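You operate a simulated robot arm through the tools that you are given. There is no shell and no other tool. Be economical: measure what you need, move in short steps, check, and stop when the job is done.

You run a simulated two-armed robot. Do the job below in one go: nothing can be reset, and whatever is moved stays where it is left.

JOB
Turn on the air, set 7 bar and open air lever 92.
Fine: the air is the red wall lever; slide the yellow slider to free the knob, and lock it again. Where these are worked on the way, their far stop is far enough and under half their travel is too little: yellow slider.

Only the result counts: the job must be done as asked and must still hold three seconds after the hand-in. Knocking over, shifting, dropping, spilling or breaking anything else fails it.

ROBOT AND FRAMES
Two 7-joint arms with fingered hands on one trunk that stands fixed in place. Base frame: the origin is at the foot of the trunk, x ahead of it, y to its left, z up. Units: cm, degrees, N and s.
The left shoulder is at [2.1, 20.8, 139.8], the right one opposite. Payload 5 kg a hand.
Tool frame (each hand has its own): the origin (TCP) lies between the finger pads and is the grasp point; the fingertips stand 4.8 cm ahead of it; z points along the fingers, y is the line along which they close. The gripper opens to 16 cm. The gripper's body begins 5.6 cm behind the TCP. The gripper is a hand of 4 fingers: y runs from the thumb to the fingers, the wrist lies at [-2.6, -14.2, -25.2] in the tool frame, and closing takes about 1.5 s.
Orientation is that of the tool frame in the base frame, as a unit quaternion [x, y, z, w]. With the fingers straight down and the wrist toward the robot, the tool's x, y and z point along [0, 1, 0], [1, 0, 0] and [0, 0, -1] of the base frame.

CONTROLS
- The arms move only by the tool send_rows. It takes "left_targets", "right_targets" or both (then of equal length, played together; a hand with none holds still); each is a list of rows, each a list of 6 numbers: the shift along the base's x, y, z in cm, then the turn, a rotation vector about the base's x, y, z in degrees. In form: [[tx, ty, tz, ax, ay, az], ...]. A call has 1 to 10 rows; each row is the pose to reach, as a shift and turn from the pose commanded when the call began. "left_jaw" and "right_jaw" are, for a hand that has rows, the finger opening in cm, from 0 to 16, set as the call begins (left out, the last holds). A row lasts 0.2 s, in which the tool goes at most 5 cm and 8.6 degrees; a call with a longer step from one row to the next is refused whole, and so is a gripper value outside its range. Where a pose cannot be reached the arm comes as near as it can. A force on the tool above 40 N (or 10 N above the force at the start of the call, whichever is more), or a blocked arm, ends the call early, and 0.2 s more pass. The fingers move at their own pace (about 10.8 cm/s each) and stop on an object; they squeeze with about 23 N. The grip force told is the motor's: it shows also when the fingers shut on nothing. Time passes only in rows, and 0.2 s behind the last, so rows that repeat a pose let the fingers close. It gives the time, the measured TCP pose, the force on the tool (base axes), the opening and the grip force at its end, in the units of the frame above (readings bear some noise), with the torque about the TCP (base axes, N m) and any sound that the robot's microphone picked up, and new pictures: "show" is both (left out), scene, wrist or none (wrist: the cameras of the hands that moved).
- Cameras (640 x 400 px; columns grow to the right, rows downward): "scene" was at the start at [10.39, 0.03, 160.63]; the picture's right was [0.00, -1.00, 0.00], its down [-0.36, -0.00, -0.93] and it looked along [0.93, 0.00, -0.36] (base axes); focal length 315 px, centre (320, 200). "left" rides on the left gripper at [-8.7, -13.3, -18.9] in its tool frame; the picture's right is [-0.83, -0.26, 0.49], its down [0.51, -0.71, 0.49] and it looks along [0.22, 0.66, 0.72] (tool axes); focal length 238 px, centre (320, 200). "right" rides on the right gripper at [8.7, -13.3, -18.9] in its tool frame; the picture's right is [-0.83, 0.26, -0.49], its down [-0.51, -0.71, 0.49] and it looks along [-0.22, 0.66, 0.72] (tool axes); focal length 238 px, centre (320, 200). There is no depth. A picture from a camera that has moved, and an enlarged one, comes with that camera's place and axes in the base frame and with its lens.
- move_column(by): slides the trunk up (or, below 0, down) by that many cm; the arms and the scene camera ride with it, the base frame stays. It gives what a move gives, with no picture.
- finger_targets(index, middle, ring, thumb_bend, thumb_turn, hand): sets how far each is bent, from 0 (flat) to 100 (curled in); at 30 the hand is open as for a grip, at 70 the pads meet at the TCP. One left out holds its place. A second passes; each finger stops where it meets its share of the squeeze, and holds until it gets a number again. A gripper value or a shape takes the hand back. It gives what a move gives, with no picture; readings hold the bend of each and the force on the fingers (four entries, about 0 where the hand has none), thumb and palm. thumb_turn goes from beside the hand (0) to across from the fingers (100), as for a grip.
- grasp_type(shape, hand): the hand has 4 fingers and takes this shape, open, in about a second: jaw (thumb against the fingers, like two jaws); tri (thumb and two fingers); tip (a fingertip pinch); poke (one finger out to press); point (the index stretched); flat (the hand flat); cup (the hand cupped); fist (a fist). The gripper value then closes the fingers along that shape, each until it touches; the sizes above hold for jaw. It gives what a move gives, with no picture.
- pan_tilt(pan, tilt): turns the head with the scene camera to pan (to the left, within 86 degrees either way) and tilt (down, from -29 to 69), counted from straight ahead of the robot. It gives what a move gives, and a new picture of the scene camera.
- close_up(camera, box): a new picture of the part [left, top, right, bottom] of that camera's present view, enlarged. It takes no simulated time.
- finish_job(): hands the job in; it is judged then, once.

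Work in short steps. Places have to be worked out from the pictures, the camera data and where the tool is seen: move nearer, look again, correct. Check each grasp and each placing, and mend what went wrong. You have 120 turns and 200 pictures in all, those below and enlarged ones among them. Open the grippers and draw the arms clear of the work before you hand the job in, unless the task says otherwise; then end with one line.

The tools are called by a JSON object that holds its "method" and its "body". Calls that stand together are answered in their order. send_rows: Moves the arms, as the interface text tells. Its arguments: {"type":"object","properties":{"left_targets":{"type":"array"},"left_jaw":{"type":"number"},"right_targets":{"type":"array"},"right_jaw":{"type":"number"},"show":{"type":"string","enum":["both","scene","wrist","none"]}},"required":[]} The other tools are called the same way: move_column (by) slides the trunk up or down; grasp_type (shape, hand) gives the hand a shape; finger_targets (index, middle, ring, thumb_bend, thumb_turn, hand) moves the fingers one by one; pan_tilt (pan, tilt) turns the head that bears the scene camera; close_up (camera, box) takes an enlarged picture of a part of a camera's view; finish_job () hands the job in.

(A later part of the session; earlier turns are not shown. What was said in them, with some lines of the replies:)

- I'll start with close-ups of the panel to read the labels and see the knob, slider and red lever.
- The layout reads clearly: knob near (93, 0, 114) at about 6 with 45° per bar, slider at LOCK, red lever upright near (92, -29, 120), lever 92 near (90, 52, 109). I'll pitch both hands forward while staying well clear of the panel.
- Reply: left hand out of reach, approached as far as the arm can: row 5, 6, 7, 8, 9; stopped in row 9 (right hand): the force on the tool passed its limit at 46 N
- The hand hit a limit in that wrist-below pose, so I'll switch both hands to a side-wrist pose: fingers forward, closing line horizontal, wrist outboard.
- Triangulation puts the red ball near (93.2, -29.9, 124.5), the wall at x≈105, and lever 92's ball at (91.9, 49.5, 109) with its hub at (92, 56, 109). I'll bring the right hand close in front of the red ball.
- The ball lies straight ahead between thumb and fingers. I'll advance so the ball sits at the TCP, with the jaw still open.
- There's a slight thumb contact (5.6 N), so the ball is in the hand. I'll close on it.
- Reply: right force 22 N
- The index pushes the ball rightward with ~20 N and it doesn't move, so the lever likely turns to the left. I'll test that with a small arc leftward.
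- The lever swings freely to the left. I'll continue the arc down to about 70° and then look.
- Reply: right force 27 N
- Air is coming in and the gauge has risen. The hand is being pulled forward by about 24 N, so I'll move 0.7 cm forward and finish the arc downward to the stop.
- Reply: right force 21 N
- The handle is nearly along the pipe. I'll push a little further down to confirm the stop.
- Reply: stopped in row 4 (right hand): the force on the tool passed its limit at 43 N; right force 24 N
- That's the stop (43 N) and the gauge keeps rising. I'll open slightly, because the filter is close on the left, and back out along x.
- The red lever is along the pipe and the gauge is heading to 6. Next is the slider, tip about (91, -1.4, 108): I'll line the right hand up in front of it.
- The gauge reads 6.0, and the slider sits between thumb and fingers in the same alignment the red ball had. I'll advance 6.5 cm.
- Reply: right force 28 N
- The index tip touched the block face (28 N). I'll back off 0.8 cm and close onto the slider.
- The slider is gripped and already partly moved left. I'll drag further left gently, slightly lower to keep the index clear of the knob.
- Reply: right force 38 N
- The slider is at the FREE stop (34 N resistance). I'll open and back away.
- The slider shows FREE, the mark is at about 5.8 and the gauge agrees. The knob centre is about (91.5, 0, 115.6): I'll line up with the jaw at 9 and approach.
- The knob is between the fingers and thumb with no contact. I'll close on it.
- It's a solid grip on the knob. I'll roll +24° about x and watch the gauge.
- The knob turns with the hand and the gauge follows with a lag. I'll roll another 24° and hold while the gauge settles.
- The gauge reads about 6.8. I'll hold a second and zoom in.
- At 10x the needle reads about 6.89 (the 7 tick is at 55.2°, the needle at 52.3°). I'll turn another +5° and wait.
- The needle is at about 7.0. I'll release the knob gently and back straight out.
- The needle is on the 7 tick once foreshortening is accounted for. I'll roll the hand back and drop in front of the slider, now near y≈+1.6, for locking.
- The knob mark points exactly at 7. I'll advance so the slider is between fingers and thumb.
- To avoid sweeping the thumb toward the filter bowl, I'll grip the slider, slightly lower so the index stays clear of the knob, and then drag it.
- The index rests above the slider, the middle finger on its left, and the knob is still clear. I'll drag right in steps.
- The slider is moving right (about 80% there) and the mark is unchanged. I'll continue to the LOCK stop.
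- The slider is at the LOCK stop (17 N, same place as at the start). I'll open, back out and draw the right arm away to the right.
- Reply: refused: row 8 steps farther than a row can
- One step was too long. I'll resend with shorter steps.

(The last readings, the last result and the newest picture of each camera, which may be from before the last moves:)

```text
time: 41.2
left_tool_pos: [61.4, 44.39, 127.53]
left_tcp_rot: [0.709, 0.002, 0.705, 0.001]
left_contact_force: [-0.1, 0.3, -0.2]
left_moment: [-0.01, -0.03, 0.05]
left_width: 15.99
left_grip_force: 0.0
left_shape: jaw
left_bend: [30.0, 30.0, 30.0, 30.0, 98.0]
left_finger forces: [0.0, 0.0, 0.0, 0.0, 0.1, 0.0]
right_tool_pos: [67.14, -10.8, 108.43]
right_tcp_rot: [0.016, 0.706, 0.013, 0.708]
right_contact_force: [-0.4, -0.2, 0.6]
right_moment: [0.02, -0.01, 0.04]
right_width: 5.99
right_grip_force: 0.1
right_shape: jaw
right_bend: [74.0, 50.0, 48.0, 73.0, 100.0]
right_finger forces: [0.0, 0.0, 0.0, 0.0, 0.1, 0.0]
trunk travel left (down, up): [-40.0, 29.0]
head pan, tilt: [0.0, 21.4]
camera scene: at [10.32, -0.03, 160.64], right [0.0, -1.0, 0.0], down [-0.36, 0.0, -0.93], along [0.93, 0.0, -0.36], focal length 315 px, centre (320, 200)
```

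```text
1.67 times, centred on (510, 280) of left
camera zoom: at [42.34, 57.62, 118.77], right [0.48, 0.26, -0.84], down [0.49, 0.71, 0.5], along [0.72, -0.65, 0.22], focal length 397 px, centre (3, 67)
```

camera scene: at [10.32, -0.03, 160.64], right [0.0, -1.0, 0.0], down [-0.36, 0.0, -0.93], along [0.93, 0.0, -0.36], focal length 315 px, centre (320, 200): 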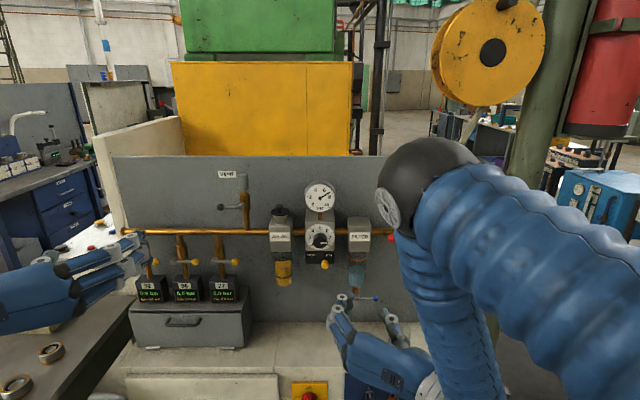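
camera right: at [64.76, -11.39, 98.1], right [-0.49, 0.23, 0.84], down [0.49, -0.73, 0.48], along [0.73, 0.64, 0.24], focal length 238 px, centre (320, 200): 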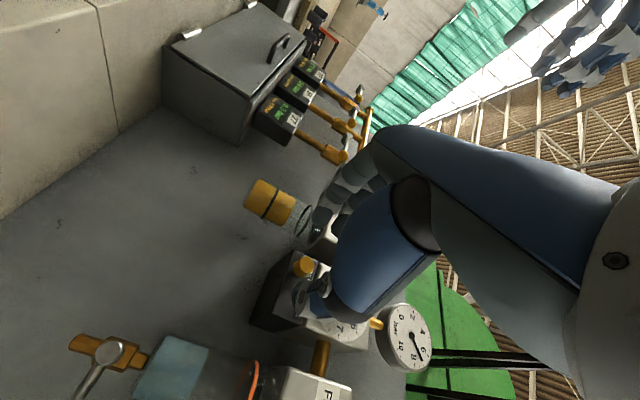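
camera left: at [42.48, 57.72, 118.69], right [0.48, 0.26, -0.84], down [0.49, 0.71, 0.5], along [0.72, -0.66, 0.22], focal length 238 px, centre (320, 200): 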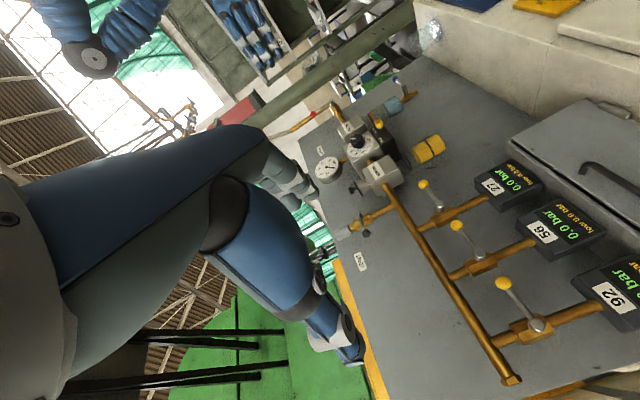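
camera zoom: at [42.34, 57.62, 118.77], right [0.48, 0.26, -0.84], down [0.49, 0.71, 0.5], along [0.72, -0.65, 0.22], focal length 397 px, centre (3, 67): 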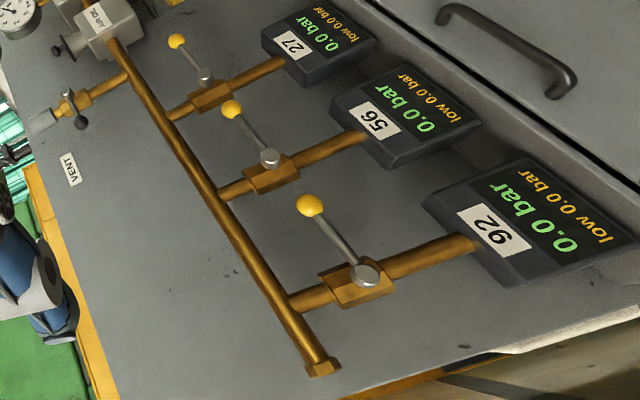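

All confirmed: LOCK, 7 bar, mark at 7. Now lever 92 with the left hand: I'll roll it about -65° so it closes nearly vertically and bring it in front of the ball at (91.9, 49.5, 109).

{"method": "send_rows", "body": {"left_targets": [[1.5, 0.6, -1.8, -6.5, 0, 0], [3, 1.2, -3.6, -13, 0, 0], [4.5, 1.8, -5.4, -19.5, 0, 0], [6, 2.4, -7.2, -26, 0, 0], [7.5, 3, -9, -32.5, 0, 0], [9, 3.6, -10.8, -39, 0, 0], [10.5, 4.2, -12.6, -45.5, 0, 0], [12, 4.8, -14.4, -52, 0, 0], [13.5, 5.4, -16.2, -58.5, 0, 0], [15, 5.6, -18.2, -65, 0, 0]], "left_jaw": 8}}

{"method": "close_up", "body": {"camera": "scene", "box": [110, 210, 230, 310]}}

```text
time: 43.4
left_tool_pos: [76.58, 50.04, 109.03]
left_tcp_rot: [0.597, 0.381, 0.595, 0.381]
left_contact_force: [0.3, -0.3, 0.1]
left_moment: [0.01, 0.04, -0.06]
left_width: 8.05
left_grip_force: 0.2
left_shape: jaw
left_bend: [74.0, 45.0, 42.0, 69.0, 100.0]
left_finger forces: [0.0, 0.0, 0.0, 0.0, 0.1, 0.1]
right_tool_pos: [67.2, -10.77, 108.29]
right_tcp_rot: [0.014, 0.707, 0.013, 0.707]
right_contact_force: [0.5, 0.1, -0.5]
right_moment: [0.01, -0.03, -0.01]
right_width: 5.96
right_grip_force: 0.1
right_shape: jaw
right_bend: [74.0, 50.0, 48.0, 73.0, 100.0]
right_finger forces: [0.1, 0.1, 0.1, 0.0, 0.1, 0.1]
trunk travel left (down, up): [-40.0, 29.0]
head pan, tilt: [0.0, 21.4]
camera scene: at [10.54, 0.05, 160.61], right [0.0, -1.0, 0.0], down [-0.37, 0.0, -0.93], along [0.93, 0.0, -0.37], focal length 315 px, centre (320, 200)
camera left: at [57.48, 47.87, 93.29], right [0.48, -0.65, -0.59], down [0.49, 0.75, -0.43], along [0.72, -0.08, 0.68], focal length 238 px, centre (320, 200)
```

scene: 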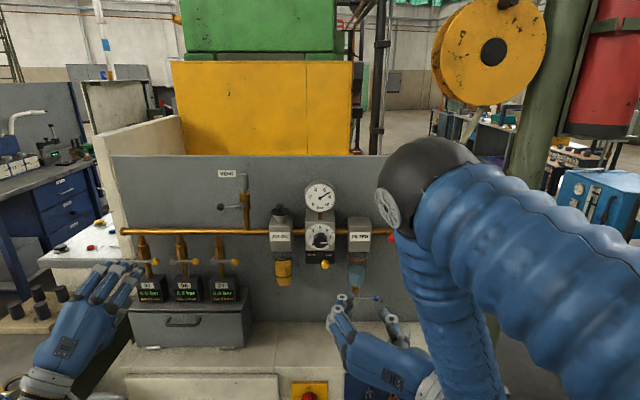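
left: 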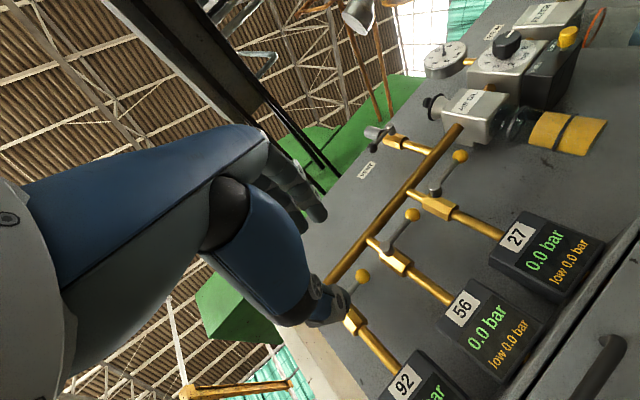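

```text
4.00 times, centred on (170, 260) of scene
camera zoom: at [10.54, 0.05, 160.61], right [0.0, -1.0, 0.0], down [-0.37, 0.0, -0.93], along [0.93, 0.0, -0.37], focal length 1262 px, centre (920, -40)
```

zoom: 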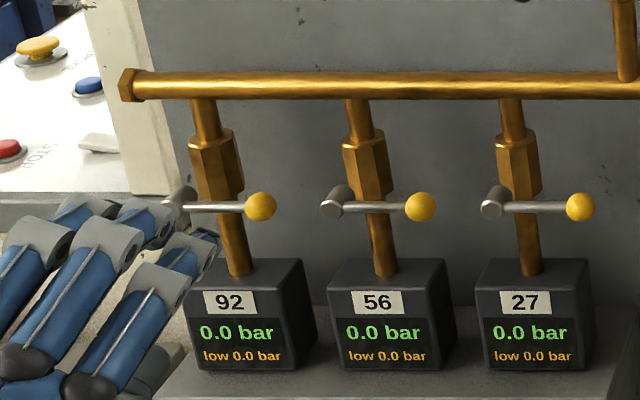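

The ball projects exactly where expected (362, 275). I'll advance about 10 cm.

{"method": "send_rows", "body": {"left_targets": [[3, -0.1, 0, 0, 0, 0], [6, -0.3, 0, 0, 0, 0], [9, -0.5, 0, 0, 0, 0], [10.5, -0.5, 0, 0, 0, 0]], "show": "wrist"}}

{"method": "close_up", "body": {"camera": "scene", "box": [110, 210, 230, 310]}}

```text
time: 44.4
left_tool_pos: [86.93, 49.51, 109.01]
left_tcp_rot: [0.598, 0.38, 0.594, 0.382]
left_contact_force: [0.4, 0.4, -0.4]
left_moment: [-0.02, -0.04, -0.03]
left_width: 8.02
left_grip_force: 0.0
left_shape: jaw
left_bend: [74.0, 45.0, 42.0, 69.0, 100.0]
left_finger forces: [0.1, 0.0, 0.0, 0.0, 0.0, 0.0]
right_tool_pos: [67.14, -10.66, 108.41]
right_tcp_rot: [0.015, 0.706, 0.012, 0.708]
right_contact_force: [-0.5, -0.2, -1.0]
right_moment: [0.01, -0.01, 0.02]
right_width: 5.99
right_grip_force: 0.0
right_shape: jaw
right_bend: [74.0, 50.0, 48.0, 73.0, 100.0]
right_finger forces: [0.0, 0.1, 0.1, 0.0, 0.0, 0.0]
trunk travel left (down, up): [-40.0, 29.0]
head pan, tilt: [0.0, 21.4]
camera left: at [67.9, 47.27, 93.34], right [0.48, -0.65, -0.59], down [0.49, 0.76, -0.43], along [0.72, -0.08, 0.68], focal length 238 px, centre (320, 200)
```

left: 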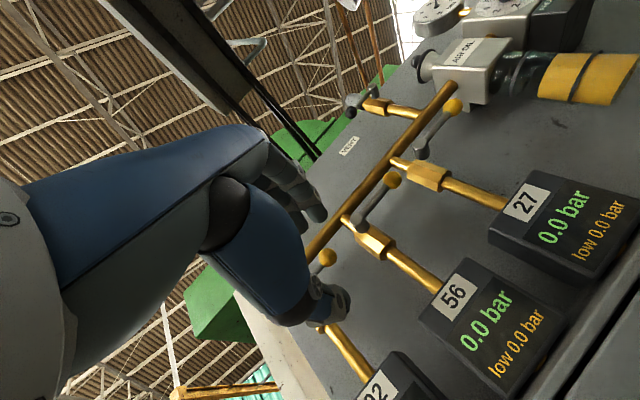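

```text
4.00 times, centred on (170, 260) of scene
camera zoom: at [10.41, 0.04, 160.63], right [0.0, -1.0, 0.0], down [-0.36, 0.0, -0.93], along [0.93, 0.0, -0.36], focal length 1262 px, centre (920, -40)
```

zoom: 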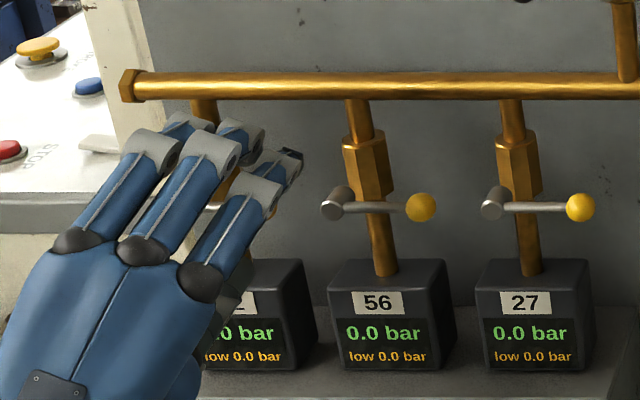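

Clear so far. I'll advance 3.5 cm more and close.

{"method": "send_rows", "body": {"left_targets": [[1.5, 0, 0, 0, 0, 0], [3, 0, 0, 0, 0, 0], [4, 0, 0, 0, 0, 0]], "show": "wrist"}}

{"method": "send_rows", "body": {"left_targets": [[0, 0, 0, 0, 0, 0], [0, 0, 0, 0, 0, 0], [0, 0, 0, 0, 0, 0], [0, 0, 0, 0, 0, 0], [0, 0, 0, 0, 0, 0], [0, 0, 0, 0, 0, 0]], "left_jaw": 0, "show": "wrist"}}

{"method": "close_up", "body": {"camera": "scene", "box": [110, 210, 230, 310]}}

```text
time: 45.2
left_tool_pos: [91.0, 49.55, 109.03]
left_tcp_rot: [0.598, 0.381, 0.593, 0.381]
left_contact_force: [0.0, 0.9, 0.6]
left_moment: [0.01, 0.01, -0.03]
left_width: 8.05
left_grip_force: 0.0
left_shape: jaw
left_bend: [74.0, 45.0, 42.0, 69.0, 100.0]
left_finger forces: [0.0, 0.0, 0.1, 0.0, 0.1, 0.0]
right_tool_pos: [67.27, -10.8, 108.45]
right_tcp_rot: [0.015, 0.706, 0.012, 0.708]
right_contact_force: [0.5, -0.6, -0.7]
right_moment: [0.03, -0.02, 0.03]
right_width: 5.97
right_grip_force: 0.1
right_shape: jaw
right_bend: [74.0, 50.0, 48.0, 73.0, 100.0]
right_finger forces: [0.0, 0.0, 0.1, 0.0, 0.0, 0.0]
trunk travel left (down, up): [-40.0, 29.0]
head pan, tilt: [0.0, 21.4]
camera left: at [71.87, 47.31, 93.36], right [0.48, -0.65, -0.59], down [0.49, 0.76, -0.43], along [0.73, -0.08, 0.68], focal length 238 px, centre (320, 200)
```

left: 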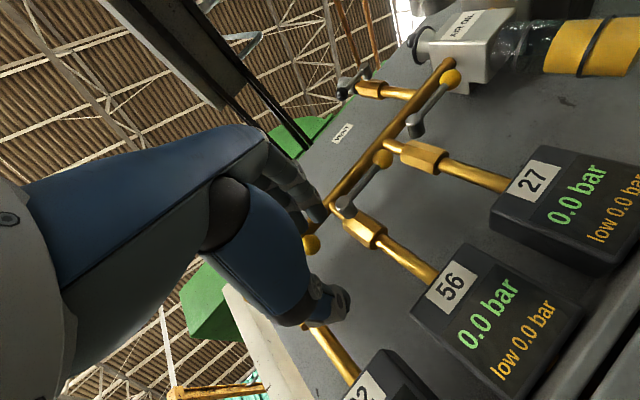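

```text
time: 46.6
left_tool_pos: [90.97, 49.53, 109.0]
left_tcp_rot: [0.598, 0.38, 0.594, 0.381]
left_contact_force: [8.0, 0.8, -3.0]
left_moment: [-0.04, -0.04, -0.03]
left_width: 0.0
left_grip_force: 22.8
left_shape: jaw
left_bend: [70.0, 70.0, 70.0, 72.0, 100.0]
left_finger forces: [7.8, 0.0, 0.0, 0.1, 20.0, 0.0]
right_tool_pos: [67.22, -10.76, 108.36]
right_tcp_rot: [0.015, 0.708, 0.012, 0.706]
right_contact_force: [-0.3, 0.1, -0.5]
right_moment: [0.02, -0.01, 0.02]
right_width: 5.98
right_grip_force: 0.1
right_shape: jaw
right_bend: [74.0, 50.0, 48.0, 73.0, 100.0]
right_finger forces: [0.0, 0.0, 0.1, 0.0, 0.0, 0.0]
trunk travel left (down, up): [-40.0, 29.0]
head pan, tilt: [0.0, 21.4]
camera left: at [71.93, 47.31, 93.36], right [0.48, -0.65, -0.59], down [0.49, 0.75, -0.43], along [0.73, -0.08, 0.68], focal length 238 px, centre (320, 200)
```

left: 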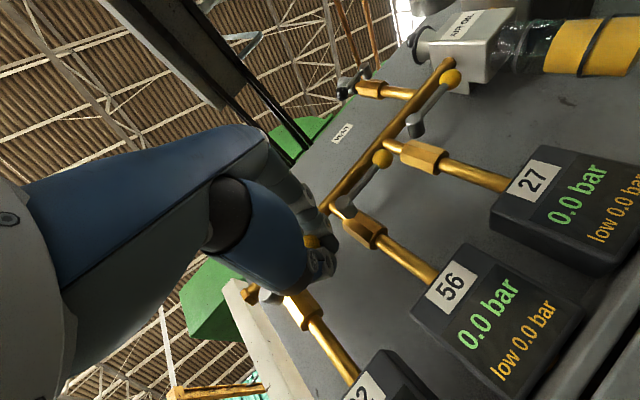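

```text
4.00 times, centred on (170, 260) of scene
camera zoom: at [10.52, 0.07, 160.62], right [0.0, -1.0, 0.0], down [-0.37, 0.0, -0.93], along [0.93, 0.0, -0.37], focal length 1262 px, centre (920, -40)
```

zoom: 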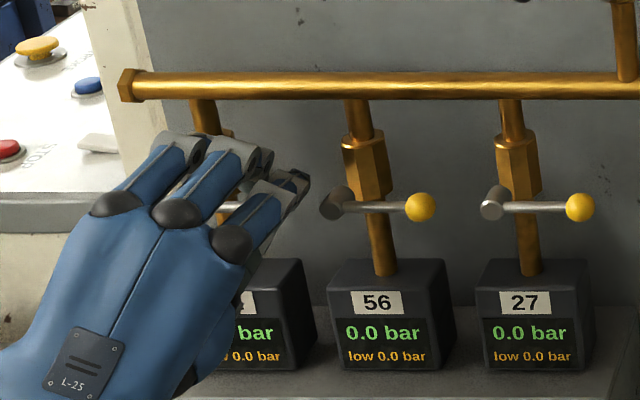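

The ball is caught between index and thumb. I'll test the downward direction with a small move and look at the force.

{"method": "send_rows", "body": {"left_targets": [[0, 0, -0.5, 0, 0, 0], [0, 0.1, -1.0, 0, 0, 0], [0, 0.2, -1.5, 0, 0, 0]], "show": "wrist"}}

```text
time: 47.4
left_tool_pos: [90.94, 49.64, 107.6]
left_tcp_rot: [0.598, 0.381, 0.593, 0.382]
left_contact_force: [6.7, -4.3, -0.7]
left_moment: [0.1, -0.05, -0.03]
left_width: 0.01
left_grip_force: 23.1
left_shape: jaw
left_bend: [70.0, 70.0, 70.0, 72.0, 100.0]
left_finger forces: [12.2, 0.0, 0.0, 0.0, 16.2, 0.0]
right_tool_pos: [67.1, -10.8, 108.32]
right_tcp_rot: [0.015, 0.707, 0.012, 0.707]
right_contact_force: [-0.2, 0.5, 0.2]
right_moment: [0.0, 0.03, -0.01]
right_width: 6.0
right_grip_force: 0.1
right_shape: jaw
right_bend: [74.0, 50.0, 48.0, 73.0, 100.0]
right_finger forces: [0.0, 0.1, 0.0, 0.1, 0.0, 0.0]
trunk travel left (down, up): [-40.0, 29.0]
head pan, tilt: [0.0, 21.4]
camera left: at [71.89, 47.47, 91.85], right [0.48, -0.65, -0.59], down [0.49, 0.75, -0.43], along [0.73, -0.08, 0.68], focal length 238 px, centre (320, 200)
```

left: 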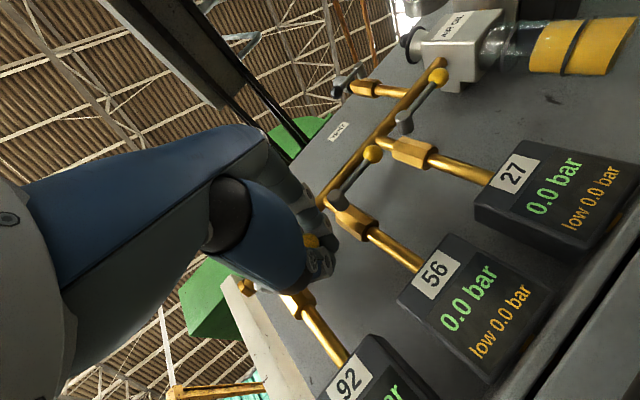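

The lever follows downward with low force. I'll continue the arc and roll the hand with it so the thumb stays clear of the box.

{"method": "send_rows", "body": {"left_targets": [[0, 0.15, -0.7, 5, 0, 0], [0, 0.5, -1.55, 11, 0, 0], [0, 1.0, -2.3, 17, 0, 0], [0, 1.6, -3.0, 23, 0, 0], [0, 2.3, -3.6, 29, 0, 0]], "show": "wrist"}}

{"method": "close_up", "body": {"camera": "scene", "box": [110, 210, 230, 310]}}

```text
time: 48.6
left_tool_pos: [91.08, 51.93, 103.88]
left_tcp_rot: [0.675, 0.219, 0.67, 0.219]
left_contact_force: [2.7, -8.8, -7.7]
left_moment: [0.14, 0.06, -0.09]
left_width: 0.01
left_grip_force: 22.8
left_shape: jaw
left_bend: [70.0, 70.0, 70.0, 72.0, 100.0]
left_finger forces: [14.0, 0.0, 0.0, 0.1, 0.1, 0.1]
right_tool_pos: [67.25, -10.87, 108.23]
right_tcp_rot: [0.015, 0.707, 0.012, 0.707]
right_contact_force: [-0.1, 0.9, -0.5]
right_moment: [0.0, -0.01, -0.01]
right_width: 5.96
right_grip_force: 0.0
right_shape: jaw
right_bend: [74.0, 50.0, 48.0, 73.0, 100.0]
right_finger forces: [0.0, 0.0, 0.0, 0.0, 0.0, 0.0]
trunk travel left (down, up): [-40.0, 29.0]
head pan, tilt: [0.0, 21.4]
camera left: at [71.89, 57.58, 89.05], right [0.48, -0.28, -0.83], down [0.49, 0.87, -0.01], along [0.73, -0.4, 0.56], focal length 238 px, centre (320, 200)
```

left: 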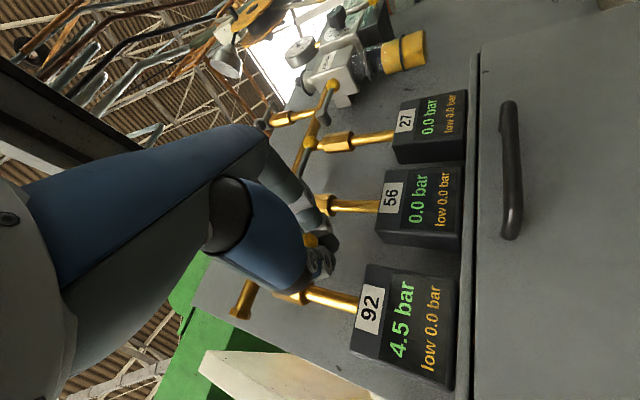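

```text
4.00 times, centred on (170, 260) of scene
camera zoom: at [10.51, 0.02, 160.61], right [0.0, -1.0, 0.0], down [-0.37, 0.0, -0.93], along [0.93, 0.0, -0.37], focal length 1262 px, centre (920, -40)
```

zoom: 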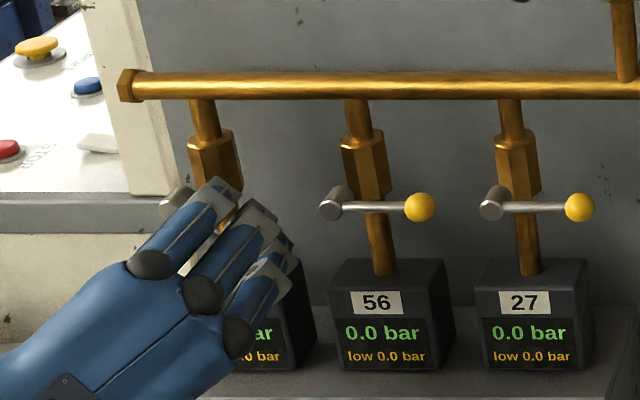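

Box 92 shows pressure coming in (4.5 bar). I'll carry on to vertical with slight over-push.

{"method": "send_rows", "body": {"left_targets": [[0, 0.75, -0.5, 6, 0, 0], [0, 1.55, -0.9, 12, 0, 0], [0, 2.4, -1.2, 18, 0, 0], [0, 3.3, -1.3, 24, 0, 0], [0, 4.2, -1.35, 30, 0, 0], [0, 5.0, -1.3, 35, 0, 0]], "show": "wrist"}}

{"method": "close_up", "body": {"camera": "scene", "box": [110, 210, 230, 310]}}

```text
time: 50.0
left_tool_pos: [91.05, 56.66, 102.58]
left_tcp_rot: [0.71, 0.005, 0.704, 0.009]
left_contact_force: [-7.0, -20.7, -17.0]
left_moment: [0.08, 0.3, -0.34]
left_width: 0.0
left_grip_force: 22.6
left_shape: jaw
left_bend: [70.0, 70.0, 70.0, 73.0, 100.0]
left_finger forces: [23.4, 0.0, 1.3, 0.0, 0.0, 0.0]
right_tool_pos: [67.23, -10.93, 108.32]
right_tcp_rot: [0.015, 0.707, 0.012, 0.707]
right_contact_force: [-0.4, -0.7, -0.2]
right_moment: [0.01, 0.01, 0.03]
right_width: 5.95
right_grip_force: 0.0
right_shape: jaw
right_bend: [74.0, 50.0, 48.0, 73.0, 100.0]
right_finger forces: [0.0, 0.1, 0.0, 0.0, 0.0, 0.0]
trunk travel left (down, up): [-40.0, 29.0]
head pan, tilt: [0.0, 21.4]
camera left: at [72.1, 69.81, 93.69], right [0.48, 0.24, -0.84], down [0.5, 0.72, 0.49], along [0.72, -0.66, 0.23], focal length 238 px, centre (320, 200)
```

left: 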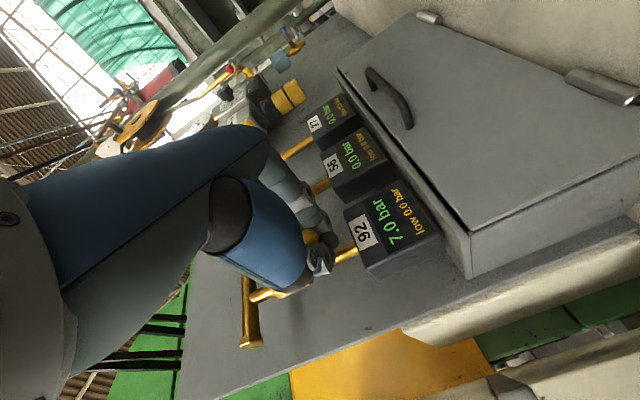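

```text
4.00 times, centred on (170, 260) of scene
camera zoom: at [10.5, -0.12, 160.61], right [0.0, -1.0, 0.0], down [-0.37, 0.0, -0.93], along [0.93, 0.0, -0.37], focal length 1262 px, centre (920, -40)
```

zoom: 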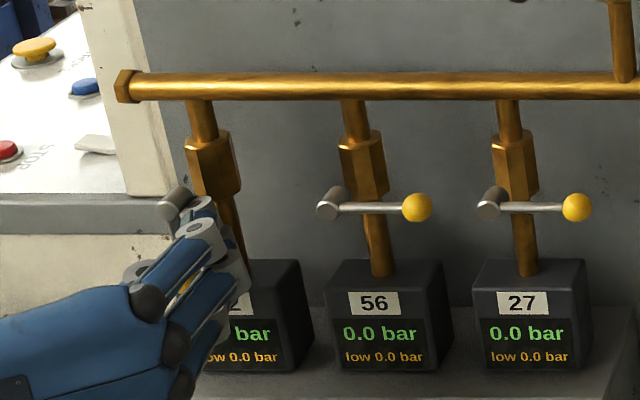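

Box 92 reads 7.0 bar and the lever is at its stop, vertical. I'll open and back out.

{"method": "send_rows", "body": {"left_targets": [[0, -0.4, 0, 0, 0, 0], [0, -0.4, 0, 0, 0, 0], [0, -0.4, 0, 0, 0, 0], [0, -0.4, 0, 0, 0, 0], [-2, -0.4, 0, 0, 0, 0], [-5, -0.4, 0, 0, 0, 0], [-9, -0.4, 0, 0, 0, 0], [-13, -0.4, 1, 0, 0, 0], [-17, -0.4, 3, 0, 0, 0], [-20, -0.4, 6, 0, 0, 0]], "left_jaw": 8}}

{"method": "close_up", "body": {"camera": "scene", "box": [110, 210, 230, 310]}}

{"method": "close_up", "body": {"camera": "scene", "box": [280, 178, 360, 278]}}

```text
time: 52.2
left_tool_pos: [70.83, 56.62, 108.94]
left_tcp_rot: [0.709, 0.008, 0.705, 0.007]
left_contact_force: [-1.6, -0.9, 0.8]
left_moment: [0.06, 0.01, 0.11]
left_width: 7.95
left_grip_force: 0.0
left_shape: jaw
left_bend: [74.0, 45.0, 42.0, 70.0, 100.0]
left_finger forces: [0.0, 0.0, 0.0, 0.0, 0.0, 0.0]
right_tool_pos: [67.08, -10.97, 108.55]
right_tcp_rot: [0.015, 0.706, 0.013, 0.708]
right_contact_force: [-0.9, 0.4, 0.8]
right_moment: [0.01, 0.01, 0.05]
right_width: 5.95
right_grip_force: 0.1
right_shape: jaw
right_bend: [74.0, 50.0, 48.0, 73.0, 100.0]
right_finger forces: [0.0, 0.0, 0.0, 0.0, 0.0, 0.0]
trunk travel left (down, up): [-40.0, 29.0]
head pan, tilt: [0.0, 21.4]
camera scene: at [10.26, -0.06, 160.64], right [0.0, -1.0, 0.0], down [-0.36, 0.0, -0.93], along [0.93, 0.0, -0.36], focal length 315 px, centre (320, 200)
camera left: at [51.78, 69.62, 100.05], right [0.48, 0.24, -0.84], down [0.49, 0.72, 0.49], along [0.72, -0.65, 0.23], focal length 238 px, centre (320, 200)
```

scene: 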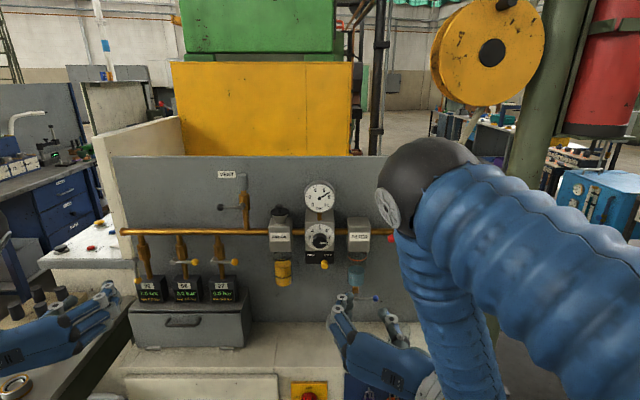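
left: 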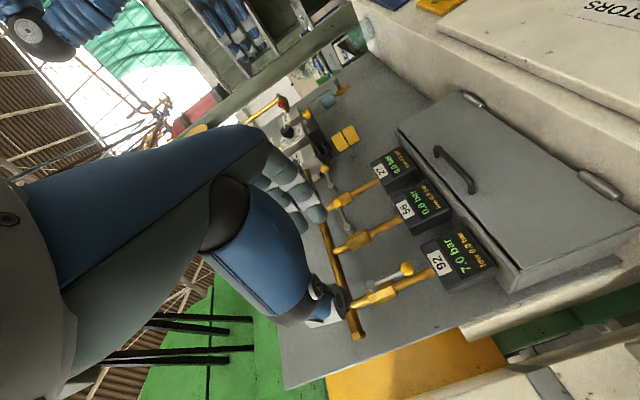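

```text
4.00 times, centred on (170, 260) of scene
camera zoom: at [10.26, -0.06, 160.64], right [0.0, -1.0, 0.0], down [-0.36, 0.0, -0.93], along [0.93, 0.0, -0.36], focal length 1262 px, centre (920, -40)
```

zoom: 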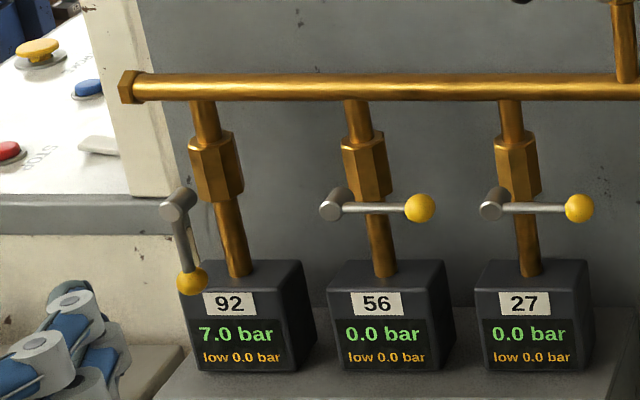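

```text
4.00 times, centred on (320, 228) of scene
camera zoom: at [10.26, -0.06, 160.64], right [0.0, -1.0, 0.0], down [-0.36, 0.0, -0.93], along [0.93, 0.0, -0.36], focal length 1262 px, centre (320, 88)
```

zoom: 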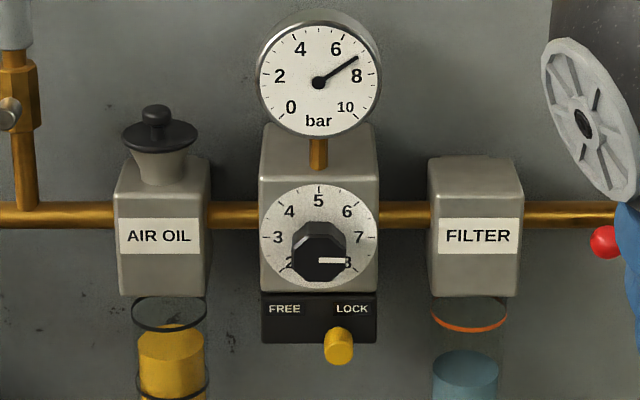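

Everything is in its final state: 92 open at 7.0 bar, slider on LOCK, red lever on. I'll draw both arms a little further back with the grippers open and check once more.

{"method": "send_rows", "body": {"left_targets": [[-2, 0, 1, 0, 0, 0], [-4, 0, 2, 0, 0, 0], [-6, 0, 3, 0, 0, 0], [-6, 0, 3, 0, 0, 0]], "right_targets": [[-1, -2, 1, 0, 0, 0], [-2, -5, 2, 0, 0, 0], [-3, -8, 3, 0, 0, 0], [-4, -11, 3, 0, 0, 0]], "left_jaw": 16, "right_jaw": 16, "show": "scene"}}

{"method": "close_up", "body": {"camera": "scene", "box": [300, 178, 340, 218]}}

```text
time: 53.2
left_tool_pos: [64.99, 56.41, 112.18]
left_tcp_rot: [0.709, 0.007, 0.705, 0.007]
left_contact_force: [0.3, -0.8, 1.0]
left_moment: [0.05, 0.07, 0.15]
left_width: 15.95
left_grip_force: 0.0
left_shape: jaw
left_bend: [30.0, 30.0, 30.0, 30.0, 98.0]
left_finger forces: [0.0, 0.0, 0.0, 0.0, 0.1, 0.0]
right_tool_pos: [63.38, -22.22, 111.25]
right_tcp_rot: [0.015, 0.707, 0.013, 0.707]
right_contact_force: [0.3, -1.0, 0.3]
right_moment: [0.02, -0.03, 0.14]
right_width: 16.01
right_grip_force: 0.1
right_shape: jaw
right_bend: [30.0, 30.0, 30.0, 30.0, 98.0]
right_finger forces: [0.0, 0.0, 0.0, 0.0, 0.0, 0.0]
trunk travel left (down, up): [-40.0, 29.0]
head pan, tilt: [0.0, 21.4]
camera scene: at [10.46, -0.26, 160.62], right [0.0, -1.0, 0.0], down [-0.36, 0.0, -0.93], along [0.93, 0.0, -0.36], focal length 315 px, centre (320, 200)
```

scene: 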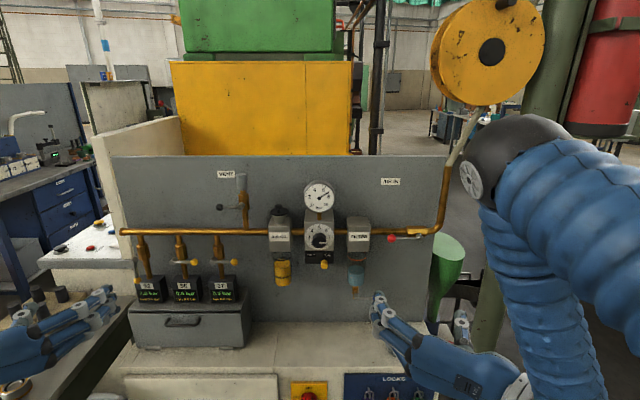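

```text
10.00 times, centred on (320, 198) of scene
camera zoom: at [10.46, -0.26, 160.62], right [0.0, -1.0, 0.0], down [-0.36, 0.0, -0.93], along [0.93, 0.0, -0.36], focal length 3154 px, centre (320, 220)
```

zoom: 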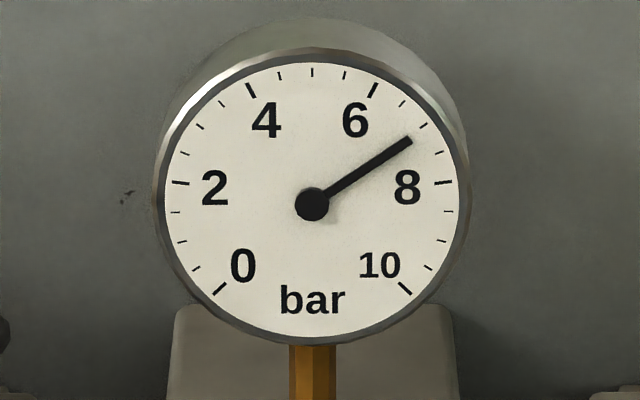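

The gauge holds at 7. The glass on the counter is hidden by the hand, so I'll check that it's untouched.

{"method": "send_rows", "body": {"right_targets": [[-2, -4, 1, 0, 0, 0], [-3, -8, 2, 0, 0, 0], [-4, -12, 3, 0, 0, 0]], "show": "scene"}}

```text
time: 54.0
left_tool_pos: [64.82, 56.46, 112.02]
left_tcp_rot: [0.709, 0.007, 0.705, 0.005]
left_contact_force: [-0.2, -0.8, 0.9]
left_moment: [0.04, 0.11, 0.12]
left_width: 15.96
left_grip_force: 0.1
left_shape: jaw
left_bend: [30.0, 30.0, 30.0, 30.0, 98.0]
left_finger forces: [0.1, 0.0, 0.0, 0.1, 0.0, 0.0]
right_tool_pos: [59.2, -33.88, 114.36]
right_tcp_rot: [0.015, 0.706, 0.013, 0.708]
right_contact_force: [-0.8, -0.6, -0.3]
right_moment: [0.03, -0.06, 0.09]
right_width: 16.03
right_grip_force: 0.1
right_shape: jaw
right_bend: [30.0, 30.0, 30.0, 30.0, 98.0]
right_finger forces: [0.1, 0.0, 0.0, 0.0, 0.1, 0.0]
trunk travel left (down, up): [-40.0, 29.0]
head pan, tilt: [0.0, 21.4]
camera scene: at [10.28, -0.18, 160.64], right [0.0, -1.0, 0.0], down [-0.36, 0.0, -0.93], along [0.93, 0.0, -0.36], focal length 315 px, centre (320, 200)
```

scene: 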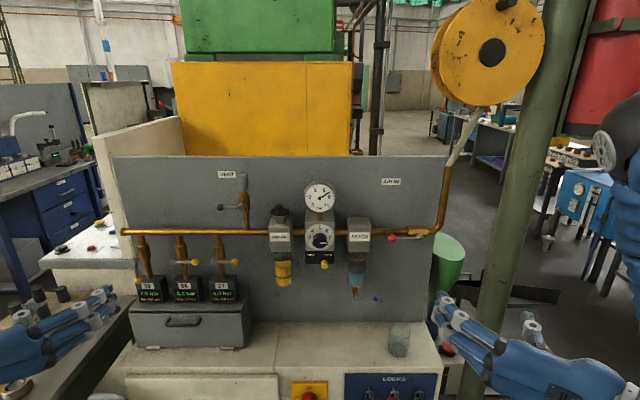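

The glass stands untouched. The filter's drain lever looks slightly different, so I'll zoom in to check.

{"method": "close_up", "body": {"camera": "scene", "box": [330, 210, 440, 310]}}

```text
4.00 times, centred on (385, 260) of scene
camera zoom: at [10.28, -0.18, 160.64], right [0.0, -1.0, 0.0], down [-0.36, 0.0, -0.93], along [0.93, 0.0, -0.36], focal length 1262 px, centre (60, -40)
```

zoom: 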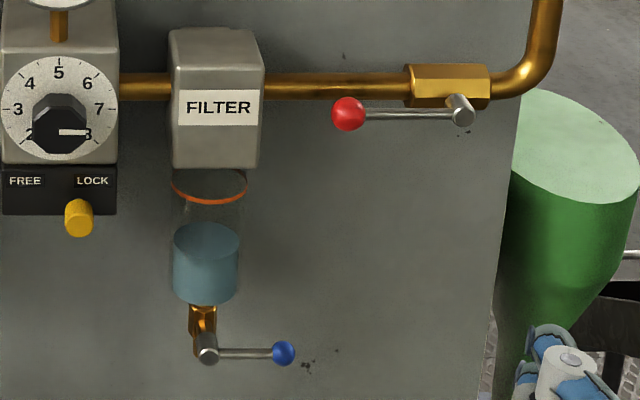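

The drain lever is unchanged (still crosswise) and everything else is as required. Handing in.

{"method": "finish_job", "body": {}}

```text
The job is handed in.
```

The air is on, the regulator is set to 7 bar with the yellow slider back on LOCK, and air lever 92 is open, with its box reading 7.0 bar.
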